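You operate a simulated robot arm through the tools that you are given. There is no shell and no other tool.

The job below is to be done with a simulated robot arm. You get a single attempt, and the scene is never put back.

TASK
Wipe the smear off the coffee table with the purple cloth.
Fine: first slide the big grey book off it to the fireplace end of the table. Damp the cloth in the water bowl and leave it on the pink saucer; the other cloth stays. What is to be rubbed or washed off counts as gone when no trace of it is left.

The check looks at the end state, three seconds after you hand in, the way a careful person would. Anything else that was tipped, shoved, dropped, spilled or broken makes it a failure. Flat cloth is picked up by pressing the open fingertips on it (5 to 10 N) and closing them slowly along it; thin cloth reads only 2 to 8 mm in the jaws.

THE ROBOT
A 7-joint arm with a fingered hand, fixed in place. Base frame: the origin is on the floor under the middle of its stand, x ahead of it, y to its left, z up; the work surface is at about z = 480. Units: mm, degrees, N and s.
It reaches about 1023 mm from its shoulder. Its first joint turns from -166.0 to 166.0 degrees. Payload 4 kg.
The TCP is the grasp point between the finger pads, 30 mm short of the fingertips. In the tool frame z runs along the fingers and y along their closing line. The gripper opens to 104 mm; its body begins 35 mm behind the TCP. The gripper is a hand of 4 fingers: y runs from the thumb to the fingers, the wrist lies at [-15, -113, -190] in the tool frame.
Orientation is told as [roll, pitch, yaw] about the base's x, y, z axes, in that order, counted from this pose: with the fingers straight down and the wrist toward the robot, the tool's x, y and z point along [0, 1, 0], [1, 0, 0] and [0, 0, -1] of the base frame.

THE INTERFACE
- The arm moves only by the tool play_rows. Its argument "series" is a list of rows, each a list of 6 numbers: the shift along the base's x, y, z in mm, then the turn, a rotation vector about the base's x, y, z in degrees. In form: [[dx, dy, dz, rx, ry, rz], ...]. A call has 1 to 20 rows; each row shifts and turns the commanded pose from where the row before left it. Each row takes 0.2 s and may step no farther than 50 mm and 8.6 degrees from the row before; otherwise, the whole call is refused. A pose out of reach is approached as far as the arm can. The call stops where the force on the tool passes 40 N (or 10 N more than at its start, if that is more) or the arm is blocked; 0.2 s more then pass. In this call time passes only in rows, and 0.2 s behind the last. The reply holds the time, the measured pose of the TCP, the force on the tool along the base axes, the opening and the grip force, in the units named above and with some noise, with the torque about the TCP (base axes, N m) and any sound that the robot's microphone picked up, and new pictures: "show" is both (left out), scene, wrist or none.
- Cameras (640 x 400 px; columns grow to the right, rows downward): "scene" is fixed at [398.4, -499.8, 1068.7]; the picture's right is [0.62, -0.79, 0.00], its down [-0.59, -0.47, -0.66] and it looks along [0.52, 0.41, -0.75] (base axes); focal length 297 px, centre (320, 200). "wrist" rides on the gripper at [61, -92, -130] in the tool frame; the picture's right is [-0.81, 0.28, -0.52], its down [-0.53, -0.71, 0.46] and it looks along [-0.24, 0.64, 0.72] (tool axes); focal length 275 px, centre (320, 200). There is no depth. A picture from a camera that has moved, and an enlarged one, comes with that camera's place and axes in the base frame and with its lens.
- curl_fingers(index, middle, ring, thumb_bend, thumb_turn): sets how far each is bent, from 0 (flat) to 1 (curled in); at 0.3 the hand is open as for a grip, at 0.7 the pads meet at the TCP. One left out holds its place. A second passes; each finger stops where it meets its share of the squeeze, and holds until it gets a number again. It is the only way to open and close the hand. It gives what a move gives, with no picture; readings hold the bend of each and the force on the fingers (four entries, about 0 where the hand has none), thumb and palm. thumb_turn goes from beside the hand (0) to across from the fingers (1), as for a grip.
- enlarge(camera, box): a new picture of the part [left, top, right, bottom] of that camera's present view, enlarged. It takes no simulated time.
- sign_off(): hands the job in; it is judged then, once.

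Nothing tells you positions but the pictures and the camera data. Unless the task says otherwise, let go and move clear before handing in.

The tools are called by a JSON object that holds its "fn" and its "kwargs". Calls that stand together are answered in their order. play_rows: Moves the arm, as the interface text tells. Its arguments: {"type":"object","properties":{"series":{"type":"array"},"show":{"type":"string","enum":["both","scene","wrist","none"]}},"required":["series"]} The other tools are called the same way: curl_fingers (index, middle, ring, thumb_bend, thumb_turn) moves the fingers one by one; enlarge (camera, box) takes an enlarged picture of a part of a camera's view; sign_off () hands the job in.

At the start:

```text
time_s: 0.0
tool_pos: [712.5, -188.4, 777.5]
ee_rot: [0.0, -0.1, -0.1]
ft_force: [0.1, 0.8, -0.2]
moment: [0.0, 0.02, 0.01]
opening: 103.4
finger_force: 0.0
shape: jaw
bend: [0.3, 0.3, 0.3, 0.3, 0.98]
finger forces: [0.0, 0.0, 0.0, 0.0, 0.0, 0.0]
```

scene: 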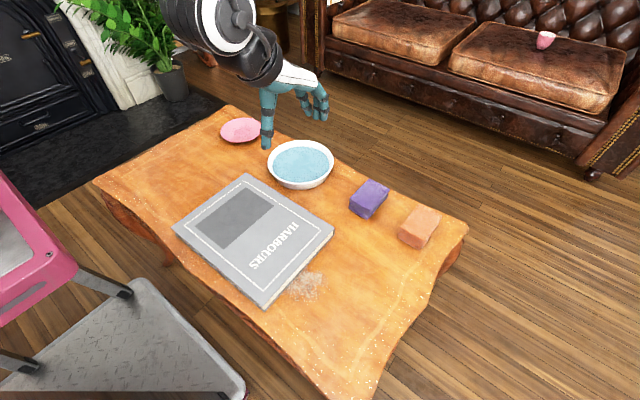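
wrist: 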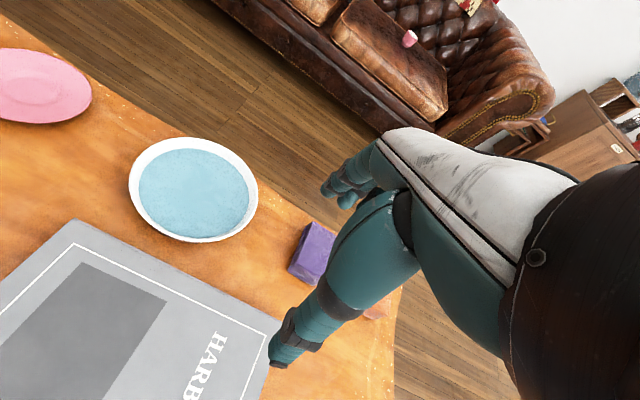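

I see the grey book covering roughly x 510–735, y −273 to 25. The smear shows at its near right end (about 595, −305), the bowl is near (857, −70), the purple cloth near (874, −282) and the saucer near (878, 209); the fireplace is toward +y. I'll take a closer look before I move anything.

{"fn": "enlarge", "kwargs": {"camera": "scene", "box": [230, 220, 390, 320]}}

{"fn": "enlarge", "kwargs": {"camera": "scene", "box": [320, 160, 480, 260]}}

{"fn": "enlarge", "kwargs": {"camera": "scene", "box": [200, 60, 360, 160]}}

{"fn": "enlarge", "kwargs": {"camera": "scene", "box": [0, 80, 320, 280]}}

```text
4.00 times, centred on (310, 270) of scene
camera zoom: at [398.4, -499.8, 1068.7], right [0.62, -0.79, 0.0], down [-0.59, -0.47, -0.66], along [0.52, 0.41, -0.75], focal length 1188 px, centre (360, -80)
```

zoom: 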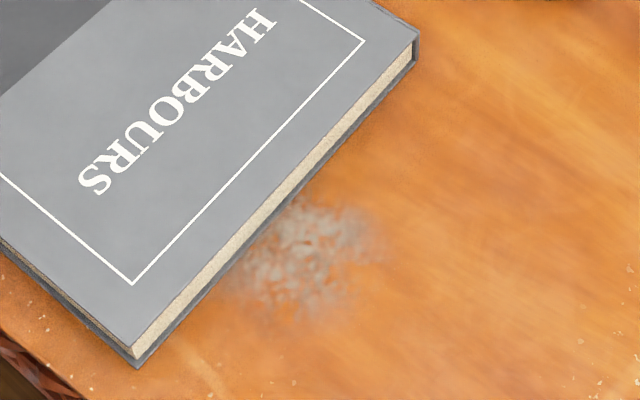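

```text
4.00 times, centred on (400, 210) of scene
camera zoom: at [398.4, -499.8, 1068.7], right [0.62, -0.79, 0.0], down [-0.59, -0.47, -0.66], along [0.52, 0.41, -0.75], focal length 1188 px, centre (0, 160)
```

zoom: 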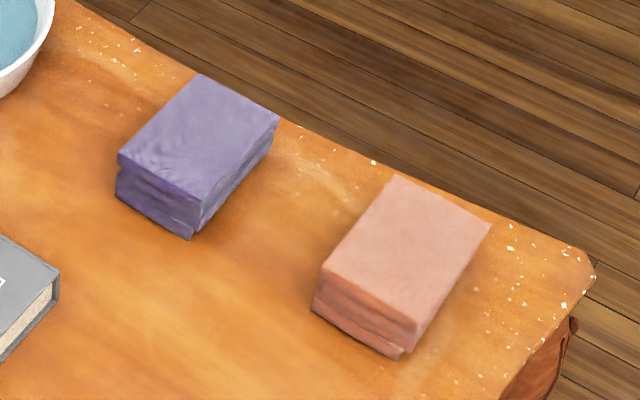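

```text
4.00 times, centred on (280, 110) of scene
camera zoom: at [398.4, -499.8, 1068.7], right [0.62, -0.79, 0.0], down [-0.59, -0.47, -0.66], along [0.52, 0.41, -0.75], focal length 1188 px, centre (480, 560)
```

zoom: 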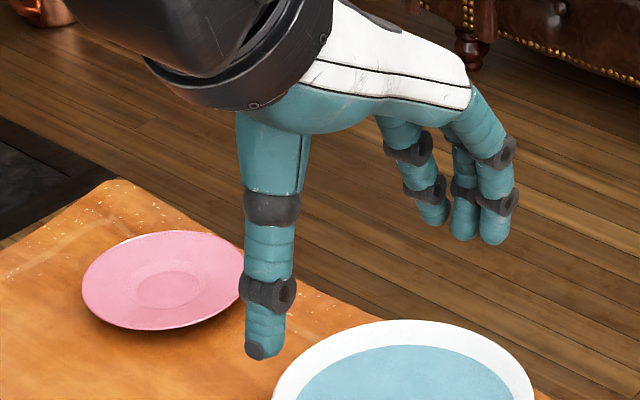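

```text
2.00 times, centred on (160, 180) of scene
camera zoom: at [398.4, -499.8, 1068.7], right [0.62, -0.79, 0.0], down [-0.59, -0.47, -0.66], along [0.52, 0.41, -0.75], focal length 594 px, centre (640, 240)
```

zoom: 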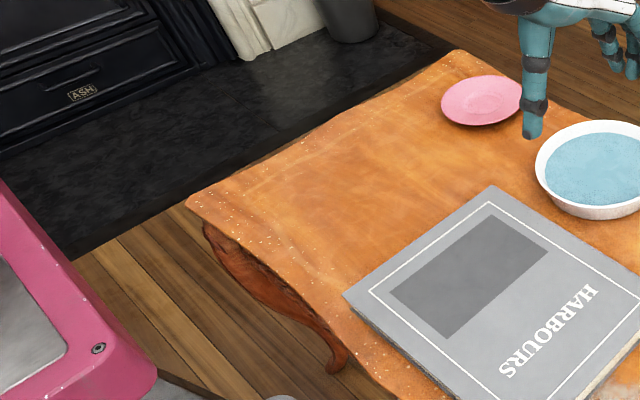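

The purple cloth is a folded block, about x 829–922 and y −315 to −254, roughly 36 mm high. The book's near edge is at y ≈ −274 and it is about 22 mm thick, so I'll push it toward +y with the backs of the closed fingers. I'll close the hand and turn it 90° while staying high.

{"fn": "curl_fingers", "kwargs": {"index": 0.65, "middle": 0.65, "ring": 0.65, "thumb_bend": 0.65, "thumb_turn": 1.0}}

{"fn": "play_rows", "kwargs": {"series": [[-8.1, -14.7, -7, 0, 0, 8.2], [-8.1, -14.7, -7, 0, 0, 8.2], [-8.1, -14.7, -7, 0, 0, 8.2], [-8.1, -14.7, -7, 0, 0, 8.2], [-8.1, -14.7, -7, 0, 0, 8.2], [-8.1, -14.7, -7, 0, 0, 8.2], [-8.1, -14.7, -7, 0, 0, 8.2], [-8.1, -14.7, -7, 0, 0, 8.2], [-8.1, -14.7, -7, 0, 0, 8.2], [-8.1, -14.7, -7, 0, 0, 8.2], [-8.1, -14.7, -7, 0, 0, 8.0]], "show": "both"}}

```text
time_s: 1.0
tool_pos: [712.0, -188.0, 778.9]
ee_rot: [0.1, -0.1, 0.0]
ft_force: [0.6, -0.4, 0.5]
moment: [-0.01, 0.0, 0.0]
opening: 13.8
finger_force: 0.0
shape: fingers
bend: [0.65, 0.65, 0.65, 0.65, 1.0]
finger forces: [0.0, 0.0, 0.0, 0.1, 0.0, 0.0]
```

```text
time_s: 3.4
tool_pos: [623.1, -350.9, 699.7]
ee_rot: [0.0, 0.0, 90.2]
ft_force: [0.7, -0.5, -0.1]
moment: [0.0, 0.03, 0.02]
opening: 13.6
finger_force: 0.0
shape: fingers
bend: [0.65, 0.65, 0.65, 0.65, 1.0]
finger forces: [0.0, 0.0, 0.1, 0.0, 0.1, 0.0]
camera wrist: at [561.4, -443.4, 829.9], right [0.81, 0.28, 0.52], down [0.53, -0.71, -0.46], along [0.24, 0.65, -0.72], focal length 275 px, centre (320, 200)
```

scene: 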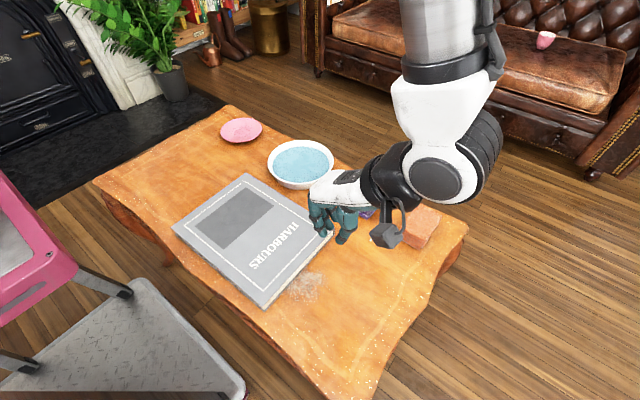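
wrist: 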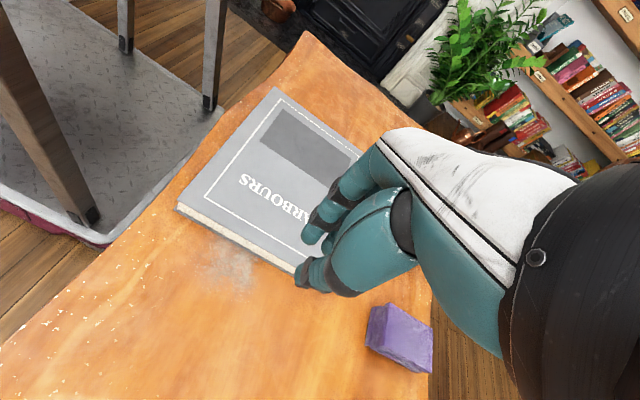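

The hand is at (623, −351, 700) with its fingers pointing toward the fireplace and the book edge ahead of it. I'll go down partway and check the finger profile against the book edge.

{"fn": "play_rows", "kwargs": {"series": [[0, -5, -25, 0, 0, 0], [0, -5, -25, 0, 0, 0], [0, 0, -25, 0, 0, 0], [0, 0, -25, 0, 0, 0], [0, 0, -20, 0, 0, 0], [0, 0, -15, 0, 0, 0]], "show": "both"}}

{"fn": "enlarge", "kwargs": {"camera": "scene", "box": [220, 180, 420, 305]}}

```text
time_s: 4.8
tool_pos: [624.3, -360.9, 565.6]
ee_rot: [0.1, 0.0, 90.0]
ft_force: [-0.5, -0.3, -0.1]
moment: [0.02, 0.04, 0.02]
opening: 13.6
finger_force: 0.1
shape: fingers
bend: [0.65, 0.65, 0.65, 0.65, 1.0]
finger forces: [0.0, 0.0, 0.1, 0.0, 0.0, 0.0]
camera wrist: at [561.2, -453.9, 696.0], right [0.81, 0.28, 0.52], down [0.53, -0.71, -0.46], along [0.24, 0.64, -0.72], focal length 275 px, centre (320, 200)
```

scene: 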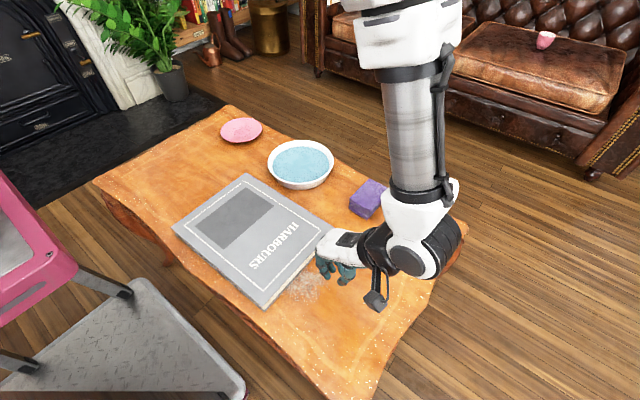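
wrist: 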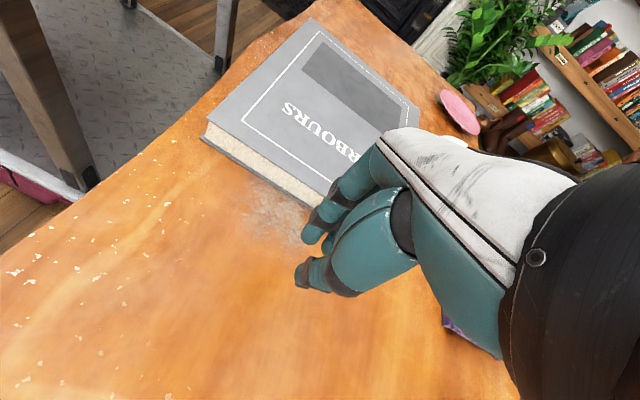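

```text
3.20 times, centred on (320, 242) of scene
camera zoom: at [398.4, -499.8, 1068.7], right [0.62, -0.79, 0.0], down [-0.59, -0.47, -0.66], along [0.52, 0.41, -0.75], focal length 951 px, centre (320, 64)
```

zoom: 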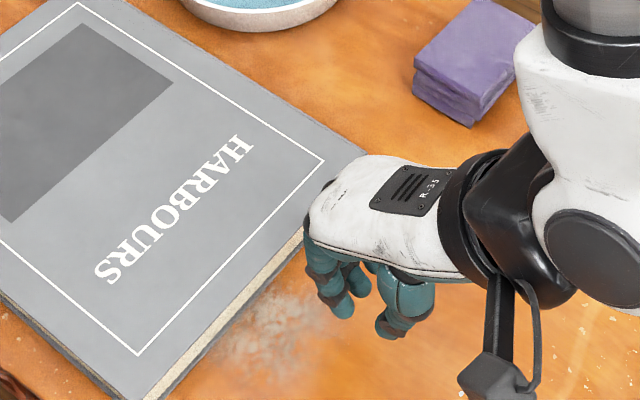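

The knuckles stick out forward well above the book, and the fingertips are clear at about y ≈ −345, so a low fingertip push should work. I'll lower until the tips are just above the table.

{"fn": "play_rows", "kwargs": {"series": [[0, 0, -12, 0, 0, 0], [0, 0, -12, 0, 0, 0], [0, 0, -8, 0, 0, 0], [0, 0, -6, 0, 0, 0], [0, 0, -4, 0, 0, 0], [0, 0, -3, 0, 0, 0]], "show": "both"}}

{"fn": "enlarge", "kwargs": {"camera": "scene", "box": [250, 210, 410, 310]}}

```text
time_s: 6.2
tool_pos: [622.1, -359.4, 521.3]
ee_rot: [0.1, 0.0, 89.9]
ft_force: [0.6, -0.5, -0.9]
moment: [0.02, 0.0, 0.0]
opening: 13.8
finger_force: 0.0
shape: fingers
bend: [0.65, 0.65, 0.65, 0.65, 1.0]
finger forces: [0.0, 0.0, 0.0, 0.0, 0.0, 0.0]
camera wrist: at [560.9, -453.1, 651.2], right [0.81, 0.28, 0.52], down [0.53, -0.71, -0.46], along [0.24, 0.64, -0.72], focal length 275 px, centre (320, 200)
```

scene: 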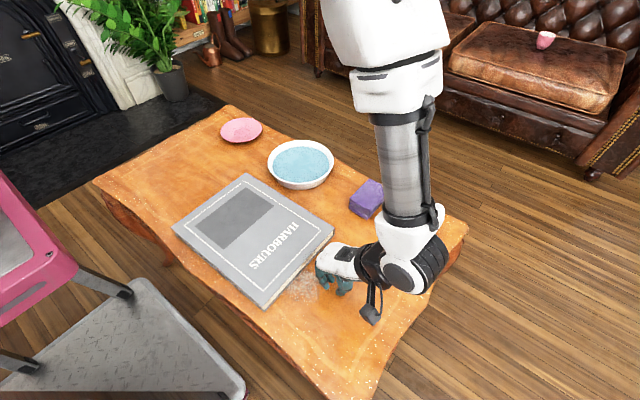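
wrist: 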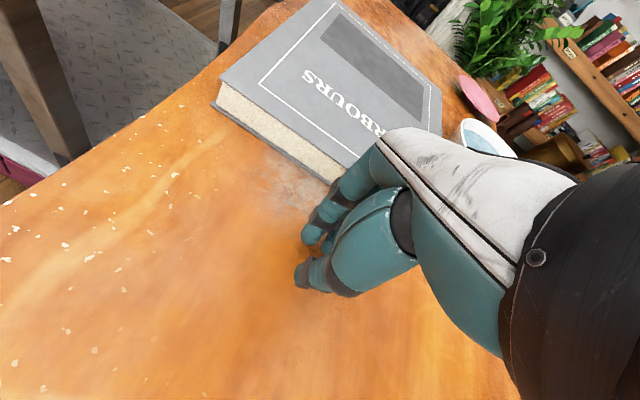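

```text
4.00 times, centred on (330, 260) of scene
camera zoom: at [398.4, -499.8, 1068.7], right [0.62, -0.79, 0.0], down [-0.59, -0.47, -0.66], along [0.52, 0.41, -0.75], focal length 1188 px, centre (280, -40)
```

zoom: 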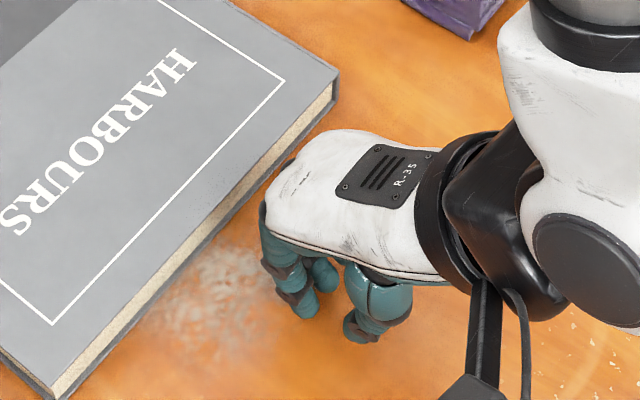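

The finger tips are about 85 mm behind the book edge and centred on it (x ≈ 622). I'll lower a few more millimetres so they engage the full thickness, then move forward gently until they touch.

{"fn": "play_rows", "kwargs": {"series": [[0, 0, -2, 0, 0, 0], [0, 0, -2, 0, 0, 0], [0, 0, -1, 0, 0, 0], [0, 10, 0, 0, 0, 0], [0, 10, 0, 0, 0, 0], [0, 10, 0, 0, 0, 0], [0, 10, 0, 0, 0, 0], [0, 8, 0, 0, 0, 0], [0, 8, 0, 0, 0, 0], [0, 8, 0, 0, 0, 0], [0, 8, 0, 0, 0, 0]], "show": "both"}}

{"fn": "enlarge", "kwargs": {"camera": "scene", "box": [230, 190, 390, 290]}}

```text
time_s: 8.6
tool_pos: [623.8, -288.2, 517.4]
ee_rot: [0.0, 0.1, 90.0]
ft_force: [0.0, -6.4, 3.9]
moment: [0.08, -0.03, -0.05]
opening: 13.9
finger_force: 3.2
shape: fingers
bend: [0.65, 0.7, 0.65, 0.65, 1.0]
finger forces: [0.0, 6.5, 0.0, 0.0, 0.0, 0.0]
camera wrist: at [561.8, -380.9, 646.6], right [0.81, 0.27, 0.52], down [0.53, -0.71, -0.46], along [0.24, 0.64, -0.72], focal length 275 px, centre (320, 200)
```

scene: 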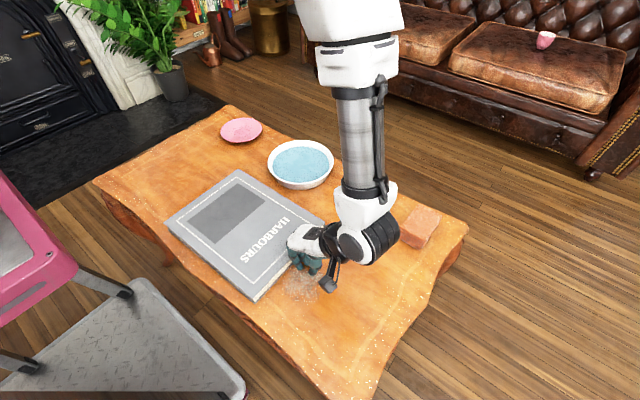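
wrist: 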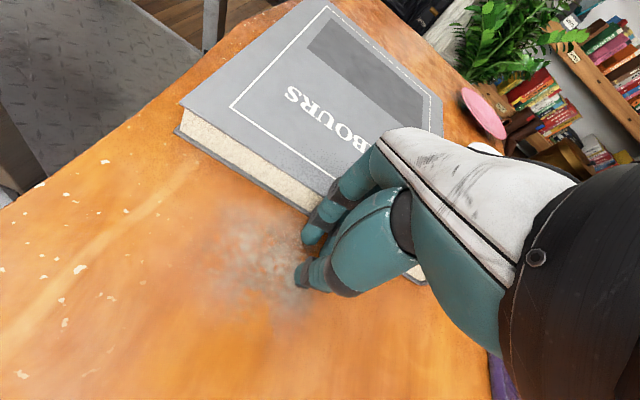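

```text
4.00 times, centred on (310, 240) of scene
camera zoom: at [398.4, -499.8, 1068.7], right [0.62, -0.79, 0.0], down [-0.59, -0.47, -0.66], along [0.52, 0.41, -0.75], focal length 1188 px, centre (360, 40)
```

zoom: 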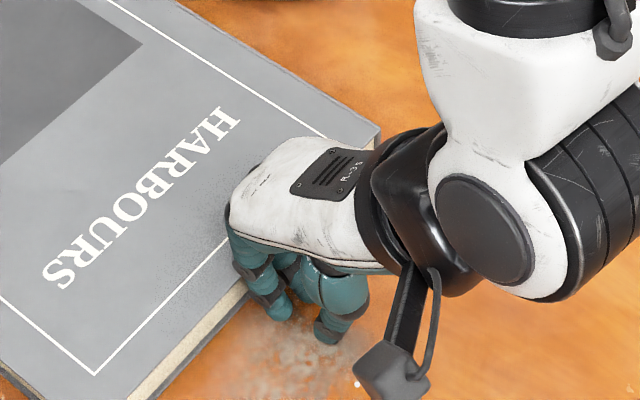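

The book is sliding, with about 6 N of push and contact through the middle finger. I'll keep pushing straight along +y and watch for rotation.

{"fn": "play_rows", "kwargs": {"series": [[0, 8, 0, 0, 0, 0], [0, 8, 0, 0, 0, 0], [0, 8, 0, 0, 0, 0], [0, 8, 0, 0, 0, 0], [0, 8, 0, 0, 0, 0], [0, 8, 0, 0, 0, 0], [0, 8, 0, 0, 0, 0], [0, 8, 0, 0, 0, 0], [0, 8, 0, 0, 0, 0], [0, 8, 0, 0, 0, 0]], "show": "both"}}

```text
time_s: 10.8
tool_pos: [621.8, -207.5, 516.2]
ee_rot: [0.0, -0.1, 90.0]
ft_force: [0.9, -6.6, 5.4]
moment: [0.11, -0.03, -0.07]
opening: 13.9
finger_force: 4.3
shape: fingers
bend: [0.65, 0.71, 0.65, 0.65, 1.0]
finger forces: [0.0, 8.4, 0.0, 0.0, 0.1, 0.0]
camera wrist: at [560.6, -300.4, 646.2], right [0.81, 0.27, 0.52], down [0.53, -0.71, -0.46], along [0.24, 0.65, -0.72], focal length 275 px, centre (320, 200)
```

scene: 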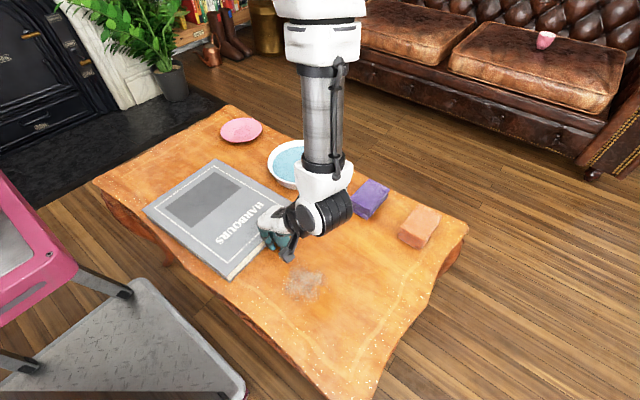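
wrist: 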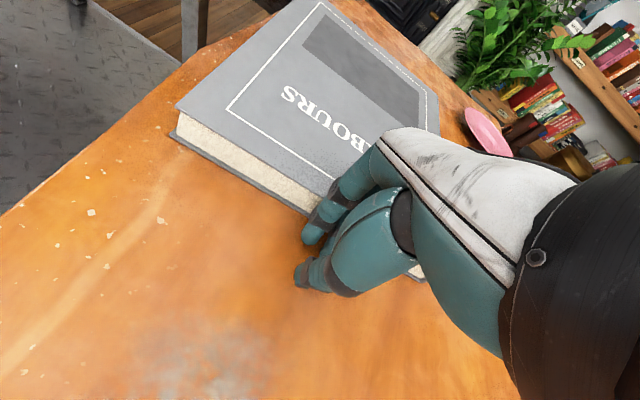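

The book has moved about 90 mm with no visible rotation, and the whole smear is now uncovered. I'll keep pushing.

{"fn": "play_rows", "kwargs": {"series": [[0, 8, 0, 0, 0, 0], [0, 8, 0, 0, 0, 0], [0, 8, 0, 0, 0, 0], [0, 8, 0, 0, 0, 0], [0, 8, 0, 0, 0, 0], [0, 8, 0, 0, 0, 0], [0, 8, 0, 0, 0, 0], [0, 8, 0, 0, 0, 0], [0, 8, 0, 0, 0, 0], [0, 8, 0, 0, 0, 0], [0, 8, 0, 0, 0, 0], [0, 8, 0, 0, 0, 0], [0, 8, 0, 0, 0, 0], [0, 8, 0, 0, 0, 0], [0, 8, 0, 0, 0, 0]], "show": "both"}}

```text
time_s: 14.0
tool_pos: [622.3, -87.0, 516.3]
ee_rot: [0.0, -0.1, 90.0]
ft_force: [0.6, -7.8, 8.4]
moment: [0.21, -0.07, -0.12]
opening: 13.8
finger_force: 5.1
shape: fingers
bend: [0.65, 0.71, 0.65, 0.65, 1.0]
finger forces: [0.1, 11.0, 0.0, 0.0, 0.1, 0.1]
camera wrist: at [561.0, -180.2, 646.2], right [0.81, 0.28, 0.52], down [0.53, -0.71, -0.46], along [0.24, 0.64, -0.72], focal length 275 px, centre (320, 200)
```

scene: 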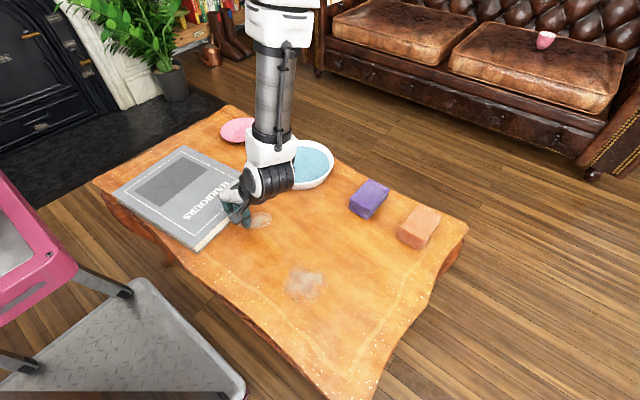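
wrist: 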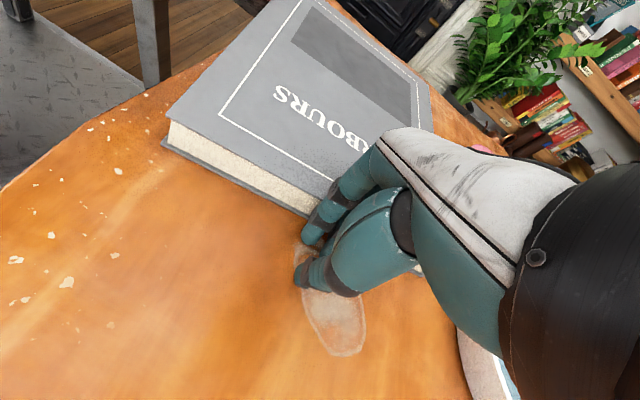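

A second pale oval mark has come out from under the book near (260, 220). I'll look closely at both marks before I go on.

{"fn": "enlarge", "kwargs": {"camera": "scene", "box": [220, 195, 300, 245]}}

{"fn": "enlarge", "kwargs": {"camera": "scene", "box": [240, 240, 368, 320]}}

{"fn": "enlarge", "kwargs": {"camera": "wrist", "box": [260, 240, 420, 365]}}

{"fn": "enlarge", "kwargs": {"camera": "scene", "box": [80, 100, 272, 260]}}

```text
8.00 times, centred on (260, 220) of scene
camera zoom: at [398.4, -499.8, 1068.7], right [0.62, -0.79, 0.0], down [-0.59, -0.47, -0.66], along [0.52, 0.41, -0.75], focal length 2376 px, centre (800, 40)
```

zoom: 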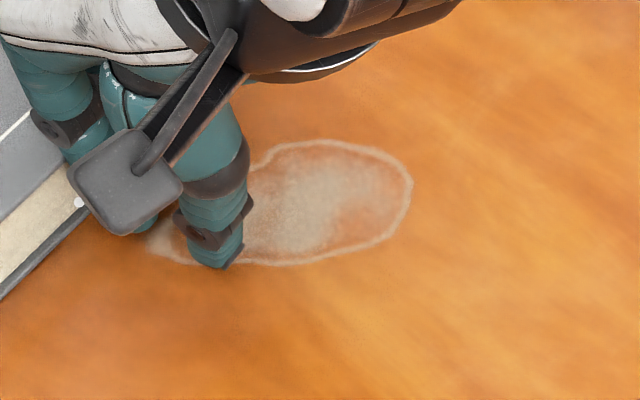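

```text
5.00 times, centred on (304, 280) of scene
camera zoom: at [398.4, -499.8, 1068.7], right [0.62, -0.79, 0.0], down [-0.59, -0.47, -0.66], along [0.52, 0.41, -0.75], focal length 1485 px, centre (400, -200)
```

zoom: 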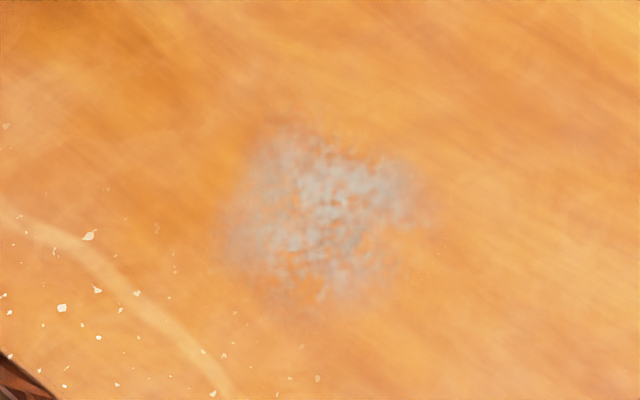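

```text
3.20 times, centred on (340, 302) of wrist
camera zoom: at [561.0, -180.2, 646.2], right [0.81, 0.28, 0.52], down [0.53, -0.71, -0.46], along [0.24, 0.64, -0.72], focal length 881 px, centre (256, -128)
```

zoom: 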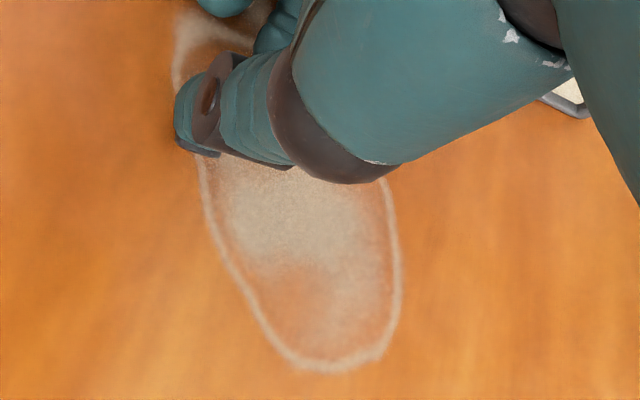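

```text
2.50 times, centred on (176, 180) of scene
camera zoom: at [398.4, -499.8, 1068.7], right [0.62, -0.79, 0.0], down [-0.59, -0.47, -0.66], along [0.52, 0.41, -0.75], focal length 743 px, centre (680, 250)
```

zoom: 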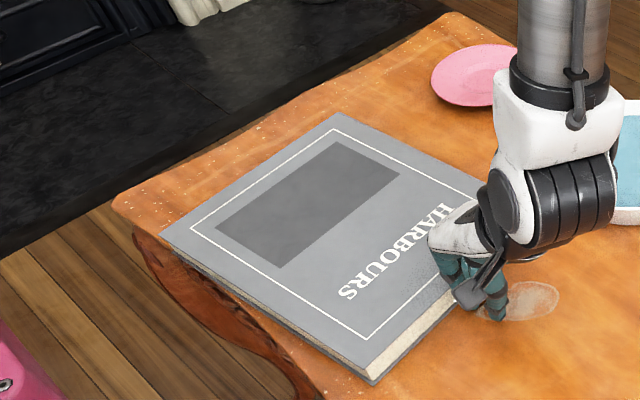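

The hidden mark is a dried, ring-edged stain at roughly x 615–685, y −125 to −65, and the grey smudge covers x 555–645, y −345 to −252; I'll wipe both. The book has turned about 6° counter-clockwise and its left corner is near the table edge. I'll back off and push farther left on its edge to straighten it.

{"fn": "play_rows", "kwargs": {"series": [[0, -12, 0, 0, 0, 0], [0, -14, 0, 0, 0, 0], [-16, 0, 0, 0, 0, 0], [-18, 0, 0, 0, 0, 0], [-18, 0, 0, 0, 0, 0], [-18, 0, 0, 0, 0, 0], [0, 7, 0, 0, 0, 0], [0, 7, 0, 0, 0, 0], [0, 7, 0, 0, 0, 0], [0, 7, 0, 0, 0, 0]], "show": "both"}}

{"fn": "enlarge", "kwargs": {"camera": "scene", "box": [80, 100, 272, 260]}}

```text
time_s: 16.2
tool_pos: [552.7, -87.4, 515.2]
ee_rot: [-0.1, 0.1, 90.0]
ft_force: [-0.9, -12.2, 14.3]
moment: [0.37, -0.15, -0.13]
opening: 13.5
finger_force: 9.1
shape: fingers
bend: [0.65, 0.71, 0.66, 0.65, 1.0]
finger forces: [0.0, 15.9, 1.9, 0.0, 0.1, 0.0]
camera wrist: at [490.7, -179.7, 645.9], right [0.81, 0.28, 0.52], down [0.53, -0.71, -0.45], along [0.24, 0.64, -0.73], focal length 275 px, centre (320, 200)
```

scene: 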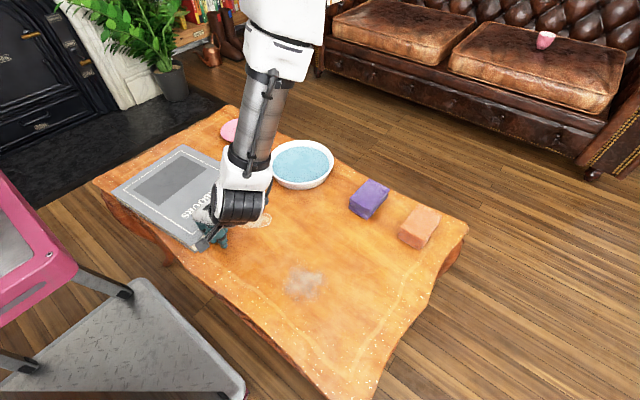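
wrist: 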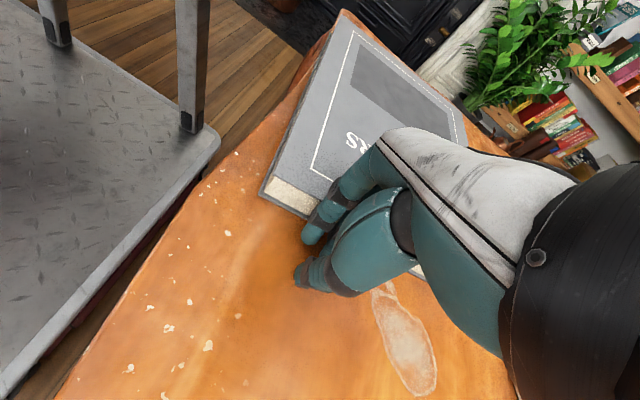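

```text
2.50 times, centred on (176, 180) of scene
camera zoom: at [398.4, -499.8, 1068.7], right [0.62, -0.79, 0.0], down [-0.59, -0.47, -0.66], along [0.52, 0.41, -0.75], focal length 743 px, centre (680, 250)
```

zoom: 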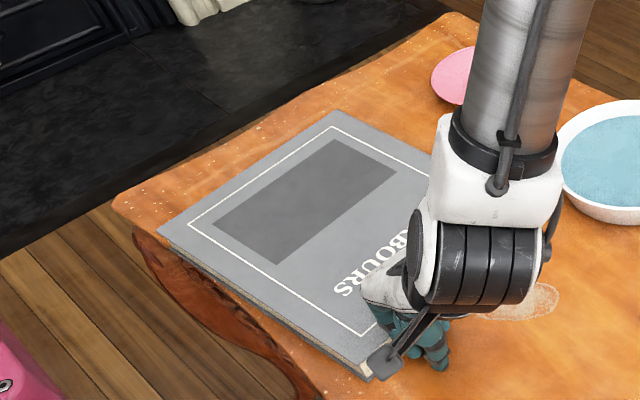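

The upward force suggests the fingertip is catching low on the edge. I'll raise 3 mm and keep pushing at this left-hand spot.

{"fn": "play_rows", "kwargs": {"series": [[0, -4, 2, 0, 0, 0], [0, 0, 2, 0, 0, 0], [0, 6, 0, 0, 0, 0], [0, 6, 0, 0, 0, 0], [0, 6, 0, 0, 0, 0], [0, 6, 0, 0, 0, 0], [0, 6, 0, 0, 0, 0]], "show": "both"}}

{"fn": "enlarge", "kwargs": {"camera": "scene", "box": [80, 100, 272, 260]}}

```text
time_s: 17.8
tool_pos: [552.3, -59.4, 520.9]
ee_rot: [0.0, 0.0, 90.0]
ft_force: [-1.4, -8.0, 3.5]
moment: [0.07, -0.01, -0.09]
opening: 13.5
finger_force: 4.2
shape: fingers
bend: [0.65, 0.71, 0.66, 0.65, 1.0]
finger forces: [0.0, 7.5, 0.8, 0.0, 0.0, 0.1]
camera wrist: at [490.9, -153.2, 650.3], right [0.81, 0.28, 0.52], down [0.53, -0.71, -0.46], along [0.24, 0.64, -0.72], focal length 275 px, centre (320, 200)
```

scene: 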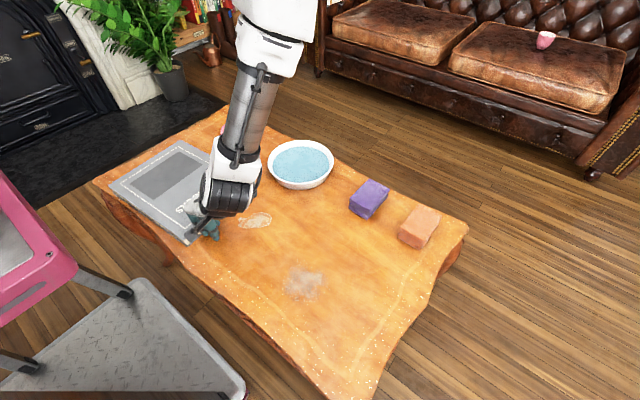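
wrist: 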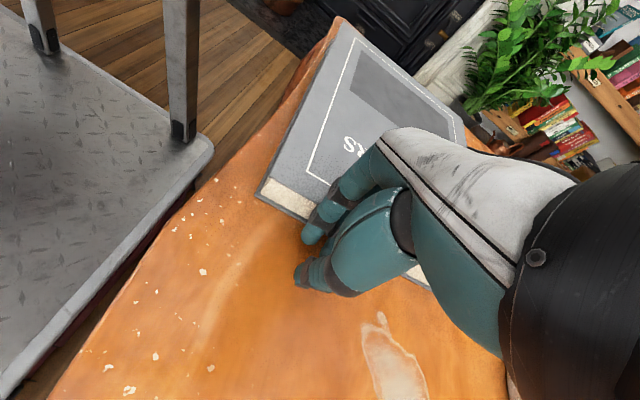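

```text
2.50 times, centred on (176, 180) of scene
camera zoom: at [398.4, -499.8, 1068.7], right [0.62, -0.79, 0.0], down [-0.59, -0.47, -0.66], along [0.52, 0.41, -0.75], focal length 743 px, centre (680, 250)
```

zoom: 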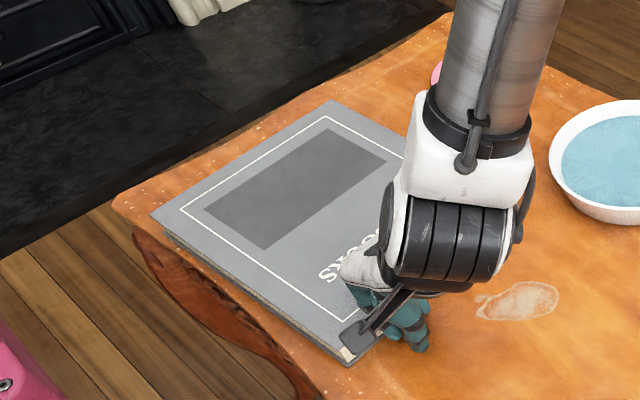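

The book is straightening (now about 4–5°) and its centre is near (611, 142). One more short push on the left side should square it, still well inside the table end.

{"fn": "play_rows", "kwargs": {"series": [[0, 6, 0, 0, 0, 0], [0, 6, 0, 0, 0, 0], [0, 6, 0, 0, 0, 0], [0, 5, 0, 0, 0, 0], [0, -12, 0, 0, 0, 0], [0, -20, 0, 0, 0, 0], [0, -30, 10, 0, 0, 0], [10, -40, 20, 0, 0, 0], [10, -40, 25, 0, 0, 0]], "show": "both"}}

{"fn": "enlarge", "kwargs": {"camera": "scene", "box": [80, 100, 272, 260]}}

```text
time_s: 19.8
tool_pos: [573.0, -181.4, 578.1]
ee_rot: [0.1, 0.1, 90.0]
ft_force: [0.2, -0.6, 0.3]
moment: [0.02, 0.0, -0.02]
opening: 13.6
finger_force: 0.1
shape: fingers
bend: [0.65, 0.65, 0.65, 0.65, 1.0]
finger forces: [0.1, 0.0, 0.1, 0.0, 0.0, 0.0]
camera wrist: at [511.3, -274.0, 707.4], right [0.81, 0.28, 0.52], down [0.53, -0.71, -0.46], along [0.24, 0.64, -0.72], focal length 275 px, centre (320, 200)
```

scene: 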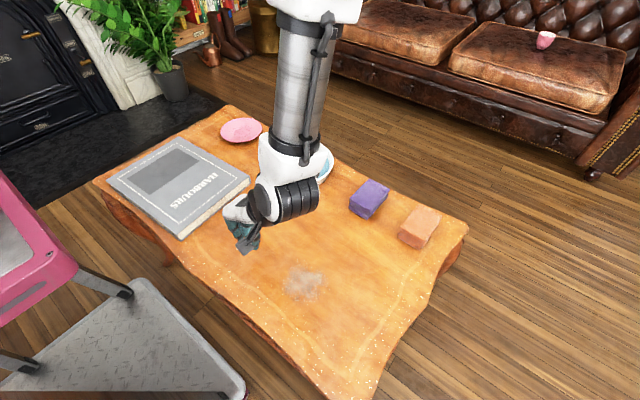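
wrist: 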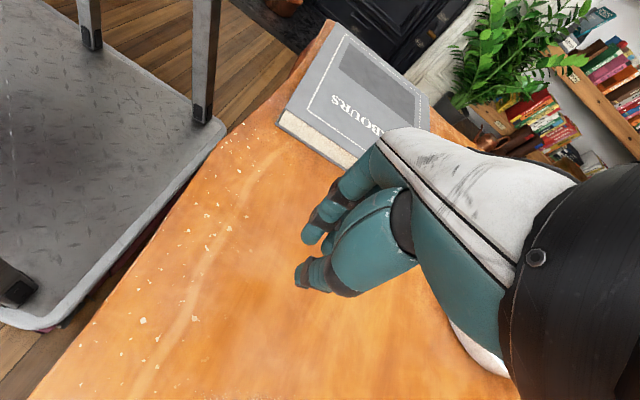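

```text
2.50 times, centred on (176, 180) of scene
camera zoom: at [398.4, -499.8, 1068.7], right [0.62, -0.79, 0.0], down [-0.59, -0.47, -0.66], along [0.52, 0.41, -0.75], focal length 743 px, centre (680, 250)
```

zoom: 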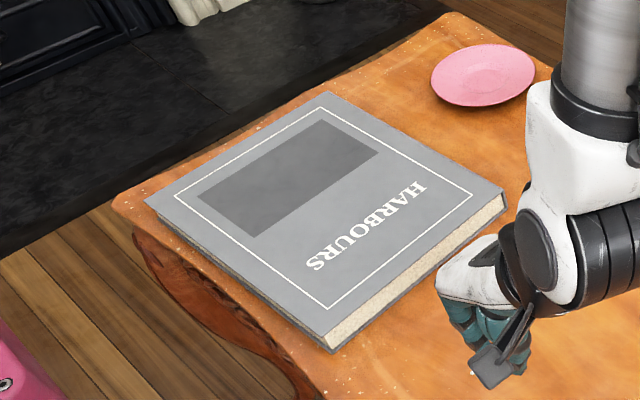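

The book now sits at about x 489–731, y 0–322, nearly square and fully on the fireplace end. Next is the purple cloth: I'll rise and travel to above (876, −284), turning the hand so it closes across the cloth's 62 mm side.

{"fn": "play_rows", "kwargs": {"series": [[5, -5, 20, 0, 0, -8.2], [8, -5, 20, 0, 0, -8.2], [12, -5, 20, 0, 0, -8.2], [14, -5, 15, 0, 0, -8.2], [14, -5, 10, 0, 0, -8.2], [14, -5, 5, 0, 0, -8.2], [14, -5, 5, 0, 0, -8.2], [14, -5, 5, 0, 0, -8.2], [14, -5, 0, 0, 0, -8.2], [14, -5, 0, 0, 0, -8.2], [14, -5, 0, 0, 0, -8.2], [14, -5, 0, 0, 0, -8.2]], "show": "none"}}

{"fn": "play_rows", "kwargs": {"series": [[16, -4, 0, 0, 0, -8.2], [16, -4, 0, 0, 0, -8.2], [16, -4, 0, 0, 0, -8.2], [16, -4, 0, 0, 0, -8.2], [16, -4, 0, 0, 0, -8.2], [16, -4, 0, 0, 0, -8.2], [16, -4, 0, 0, 0, -8.2], [16, -5, 0, 0, 0, -8.2], [12, -5, 0, 0, 0, -8.2], [12, -5, 0, 0, 0, -7.8]], "show": "both"}}

{"fn": "curl_fingers", "kwargs": {"index": 0.3, "middle": 0.3, "ring": 0.3, "thumb_bend": 0.3, "thumb_turn": 1.0}}

```text
time_s: 22.4
tool_pos: [722.5, -239.1, 674.7]
ee_rot: [0.1, 0.0, -8.5]
ft_force: [-0.3, -0.3, 0.5]
moment: [-0.02, 0.01, -0.02]
opening: 13.7
finger_force: 0.1
shape: fingers
bend: [0.65, 0.65, 0.65, 0.65, 1.0]
finger forces: [0.1, 0.0, 0.1, 0.0, 0.1, 0.0]
```

```text
time_s: 24.6
tool_pos: [877.0, -282.2, 673.1]
ee_rot: [-0.1, 0.0, -90.0]
ft_force: [0.2, 0.0, 0.2]
moment: [0.04, 0.03, 0.01]
opening: 13.7
finger_force: 0.0
shape: fingers
bend: [0.65, 0.65, 0.65, 0.65, 1.0]
finger forces: [0.1, 0.1, 0.1, 0.0, 0.1, 0.0]
camera wrist: at [937.3, -191.0, 804.4], right [-0.81, -0.28, 0.52], down [-0.53, 0.71, -0.46], along [-0.24, -0.65, -0.72], focal length 275 px, centre (320, 200)
```

scene: 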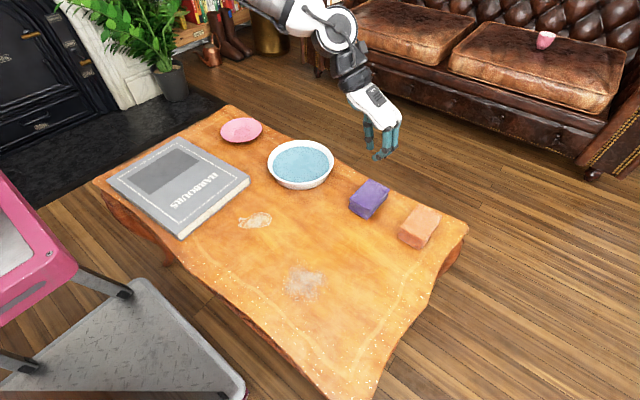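
wrist: 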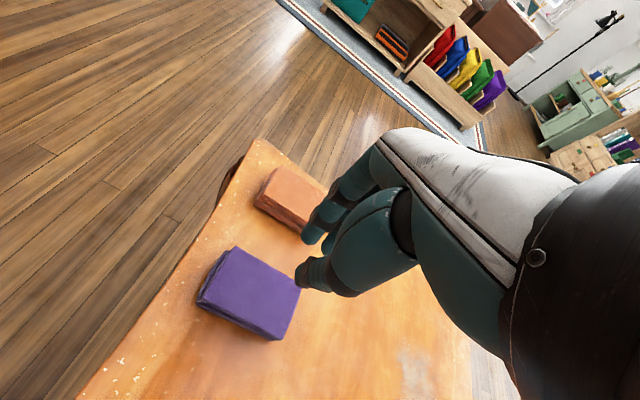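

```text
time_s: 25.6
tool_pos: [876.3, -281.8, 673.8]
ee_rot: [0.0, 0.0, -90.0]
ft_force: [0.8, -0.7, 1.1]
moment: [-0.03, -0.04, -0.01]
opening: 102.6
finger_force: 0.1
shape: fingers
bend: [0.3, 0.3, 0.3, 0.3, 0.98]
finger forces: [0.0, 0.0, 0.0, 0.0, 0.1, 0.0]
```

The arm reaches this pose comfortably, and both cameras put the cloth's centre at about (875, −287). I'll lower the open hand over it in stages.

{"fn": "play_rows", "kwargs": {"series": [[-1, -5, -20, 0, 0, 0], [0, 0, -25, 0, 0, 0], [0, 0, -25, 0, 0, 0], [0, 0, -20, 0, 0, 0]], "show": "both"}}

{"fn": "enlarge", "kwargs": {"camera": "scene", "box": [300, 120, 460, 220]}}

```text
time_s: 26.6
tool_pos: [875.2, -287.5, 584.5]
ee_rot: [-0.1, 0.1, -90.0]
ft_force: [0.7, 0.7, -0.3]
moment: [0.01, 0.0, -0.02]
opening: 102.6
finger_force: 0.0
shape: fingers
bend: [0.3, 0.3, 0.3, 0.3, 0.98]
finger forces: [0.0, 0.0, 0.0, 0.0, 0.0, 0.1]
camera wrist: at [935.9, -196.0, 714.7], right [-0.81, -0.28, 0.52], down [-0.53, 0.71, -0.46], along [-0.24, -0.64, -0.72], focal length 275 px, centre (320, 200)
```

scene: 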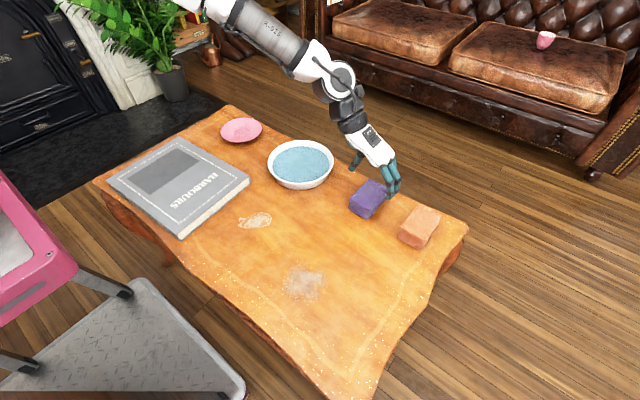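
wrist: 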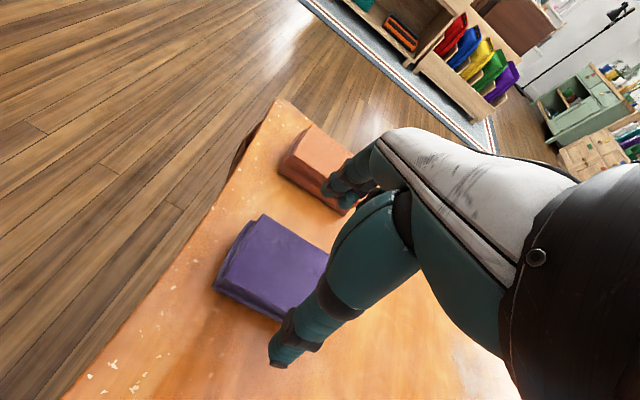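

```text
4.00 times, centred on (380, 170) of scene
camera zoom: at [398.4, -499.8, 1068.7], right [0.62, -0.79, 0.0], down [-0.59, -0.47, -0.66], along [0.52, 0.41, -0.75], focal length 1188 px, centre (80, 320)
```

zoom: 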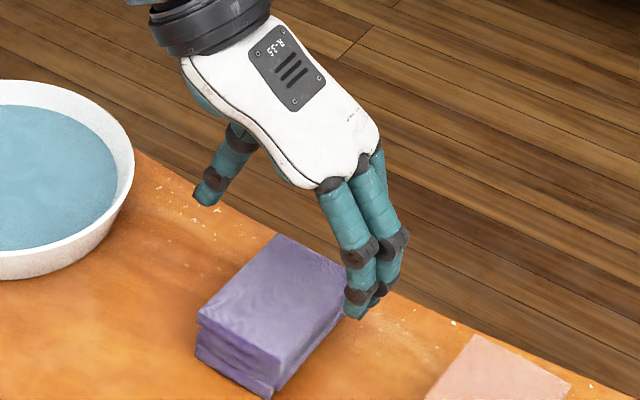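

The thumb and fingers straddle the cloth evenly. I'll lower to grasp height, with the fingertips about 8 mm above the table.

{"fn": "play_rows", "kwargs": {"series": [[0, -1, -15, 0, 0, 0], [0, -1, -15, 0, 0, 0], [0, 0, -14, 0, 0, 0], [0, 0, -10, 0, 0, 0], [0, 0, -6, 0, 0, 0], [0, 0, -5, 0, 0, 0]], "show": "both"}}

{"fn": "enlarge", "kwargs": {"camera": "scene", "box": [300, 140, 460, 240]}}

```text
time_s: 28.0
tool_pos: [875.8, -288.8, 519.5]
ee_rot: [0.0, 0.0, -90.0]
ft_force: [0.5, -0.5, -0.3]
moment: [0.02, 0.01, -0.01]
opening: 102.5
finger_force: 0.2
shape: fingers
bend: [0.3, 0.3, 0.3, 0.3, 0.98]
finger forces: [0.1, 0.1, 0.1, 0.1, 0.0, 0.0]
camera wrist: at [936.5, -197.9, 649.3], right [-0.81, -0.28, 0.52], down [-0.53, 0.71, -0.46], along [-0.24, -0.64, -0.72], focal length 275 px, centre (320, 200)
```

scene: 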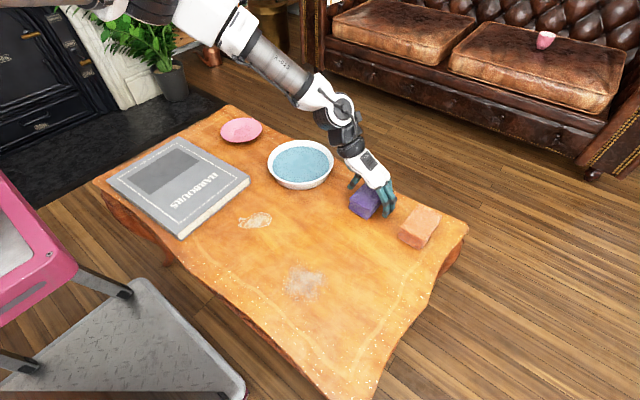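
wrist: 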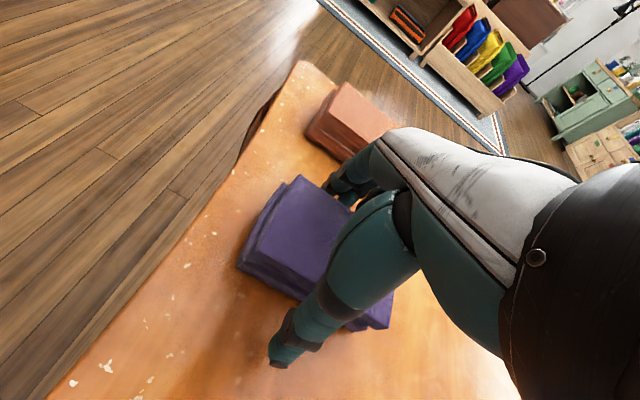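

```text
4.00 times, centred on (380, 190) of scene
camera zoom: at [398.4, -499.8, 1068.7], right [0.62, -0.79, 0.0], down [-0.59, -0.47, -0.66], along [0.52, 0.41, -0.75], focal length 1188 px, centre (80, 240)
```

zoom: 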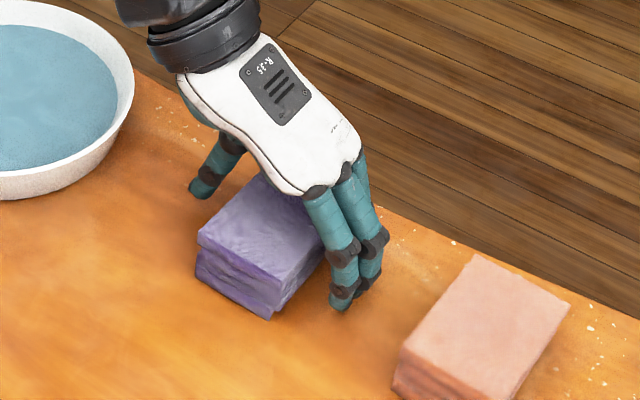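

The hand straddles the cloth cleanly. I'll close in small steps.

{"fn": "curl_fingers", "kwargs": {"index": 0.42, "middle": 0.42, "ring": 0.42, "thumb_bend": 0.42}}

{"fn": "curl_fingers", "kwargs": {"index": 0.5, "middle": 0.5, "ring": 0.5, "thumb_bend": 0.5}}

{"fn": "enlarge", "kwargs": {"camera": "scene", "box": [300, 140, 460, 240]}}

```text
time_s: 29.0
tool_pos: [875.3, -289.4, 519.3]
ee_rot: [0.0, 0.0, -90.0]
ft_force: [0.5, 0.1, 0.1]
moment: [0.01, -0.02, 0.0]
opening: 73.4
finger_force: 0.0
shape: fingers
bend: [0.42, 0.42, 0.42, 0.42, 0.99]
finger forces: [0.0, 0.1, 0.0, 0.0, 0.0, 0.0]
```

```text
time_s: 30.0
tool_pos: [875.5, -288.8, 519.6]
ee_rot: [0.0, -0.1, -90.0]
ft_force: [-0.9, -1.8, 0.7]
moment: [-0.07, 0.02, 0.02]
opening: 61.7
finger_force: 6.0
shape: fingers
bend: [0.47, 0.48, 0.48, 0.46, 0.99]
finger forces: [3.4, 1.7, 1.6, 0.0, 5.8, 0.0]
```

```text
4.00 times, centred on (380, 190) of scene
camera zoom: at [398.4, -499.8, 1068.7], right [0.62, -0.79, 0.0], down [-0.59, -0.47, -0.66], along [0.52, 0.41, -0.75], focal length 1188 px, centre (80, 240)
```

zoom: 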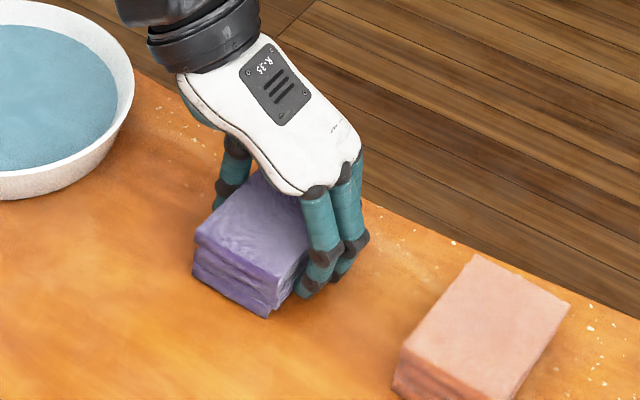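

The cloth is held at 62 mm with about 6 N. I'll firm up the grip, then test-lift.

{"fn": "curl_fingers", "kwargs": {"index": 0.58, "middle": 0.58, "ring": 0.58, "thumb_bend": 0.58}}

{"fn": "play_rows", "kwargs": {"series": [[0, 0, 5, 0, 0, 0], [0, 0, 8, 0, 0, 0], [0, 0, 12, 0, 0, 0], [0, 0, 15, 0, 0, 0]], "show": "both"}}

{"fn": "enlarge", "kwargs": {"camera": "scene", "box": [300, 120, 460, 220]}}

```text
time_s: 31.0
tool_pos: [876.5, -288.7, 520.6]
ee_rot: [0.0, 0.0, -90.1]
ft_force: [0.4, -1.6, 3.2]
moment: [-0.16, 0.04, 0.02]
opening: 59.7
finger_force: 15.9
shape: fingers
bend: [0.5, 0.52, 0.51, 0.48, 0.99]
finger forces: [7.1, 5.3, 4.8, 0.0, 15.5, 0.0]
```

```text
time_s: 32.0
tool_pos: [875.5, -288.1, 559.1]
ee_rot: [0.0, 0.1, -90.0]
ft_force: [0.6, 0.2, -0.5]
moment: [-0.01, -0.02, 0.03]
opening: 59.8
finger_force: 16.0
shape: fingers
bend: [0.5, 0.52, 0.52, 0.48, 0.99]
finger forces: [6.7, 4.8, 4.4, 0.1, 15.8, 0.0]
camera wrist: at [935.7, -197.8, 689.7], right [-0.81, -0.28, 0.52], down [-0.53, 0.71, -0.46], along [-0.24, -0.64, -0.72], focal length 275 px, centre (320, 200)
```

scene: 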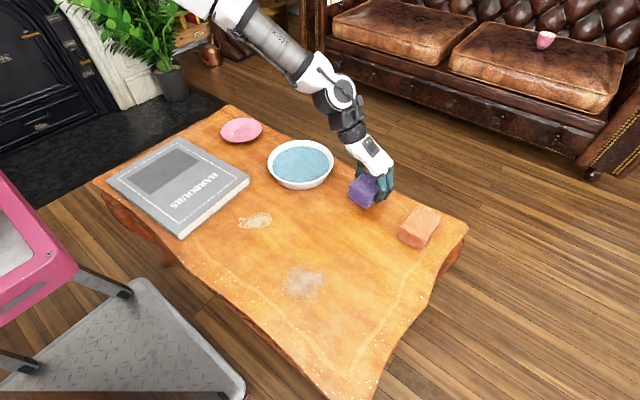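
wrist: 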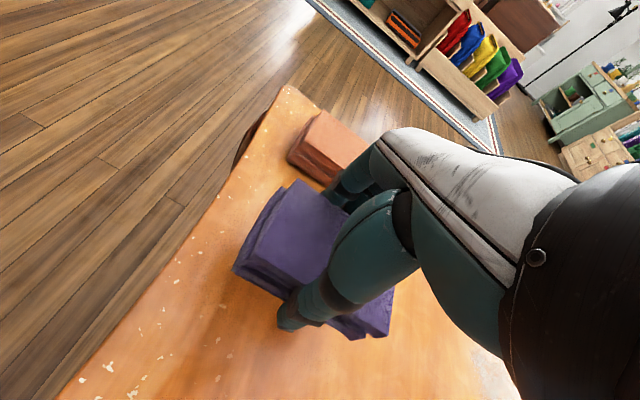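

```text
4.00 times, centred on (380, 170) of scene
camera zoom: at [398.4, -499.8, 1068.7], right [0.62, -0.79, 0.0], down [-0.59, -0.47, -0.66], along [0.52, 0.41, -0.75], focal length 1188 px, centre (80, 320)
```

zoom: 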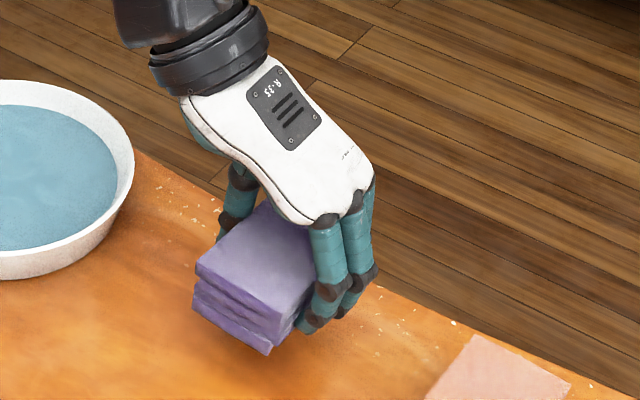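

The cloth is lifted and held at 16 N, with its underside about 39 mm below the TCP. Now I'll study the bowl so I can place the dip precisely.

{"fn": "enlarge", "kwargs": {"camera": "scene", "box": [252, 125, 348, 200]}}

{"fn": "enlarge", "kwargs": {"camera": "scene", "box": [200, 100, 280, 162]}}

```text
5.33 times, centred on (300, 162) of scene
camera zoom: at [398.4, -499.8, 1068.7], right [0.62, -0.79, 0.0], down [-0.59, -0.47, -0.66], along [0.52, 0.41, -0.75], focal length 1584 px, centre (427, 400)
```

zoom: 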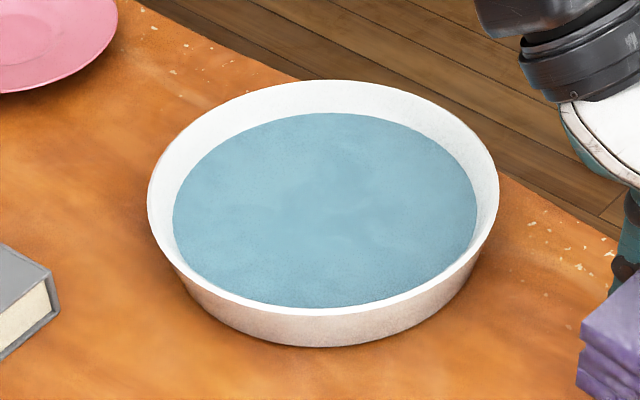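

```text
6.45 times, centred on (240, 131) of scene
camera zoom: at [398.4, -499.8, 1068.7], right [0.62, -0.79, 0.0], down [-0.59, -0.47, -0.66], along [0.52, 0.41, -0.75], focal length 1916 px, centre (836, 645)
```

zoom: 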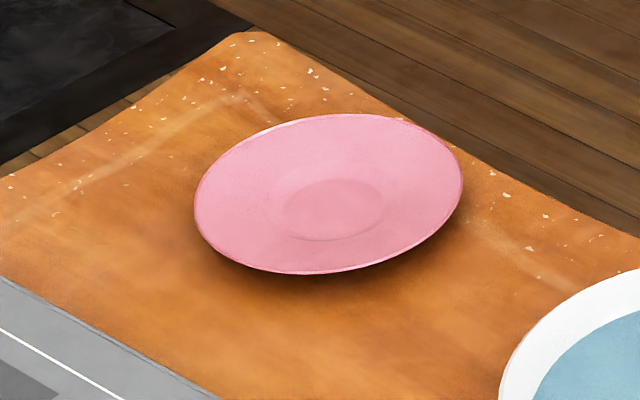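

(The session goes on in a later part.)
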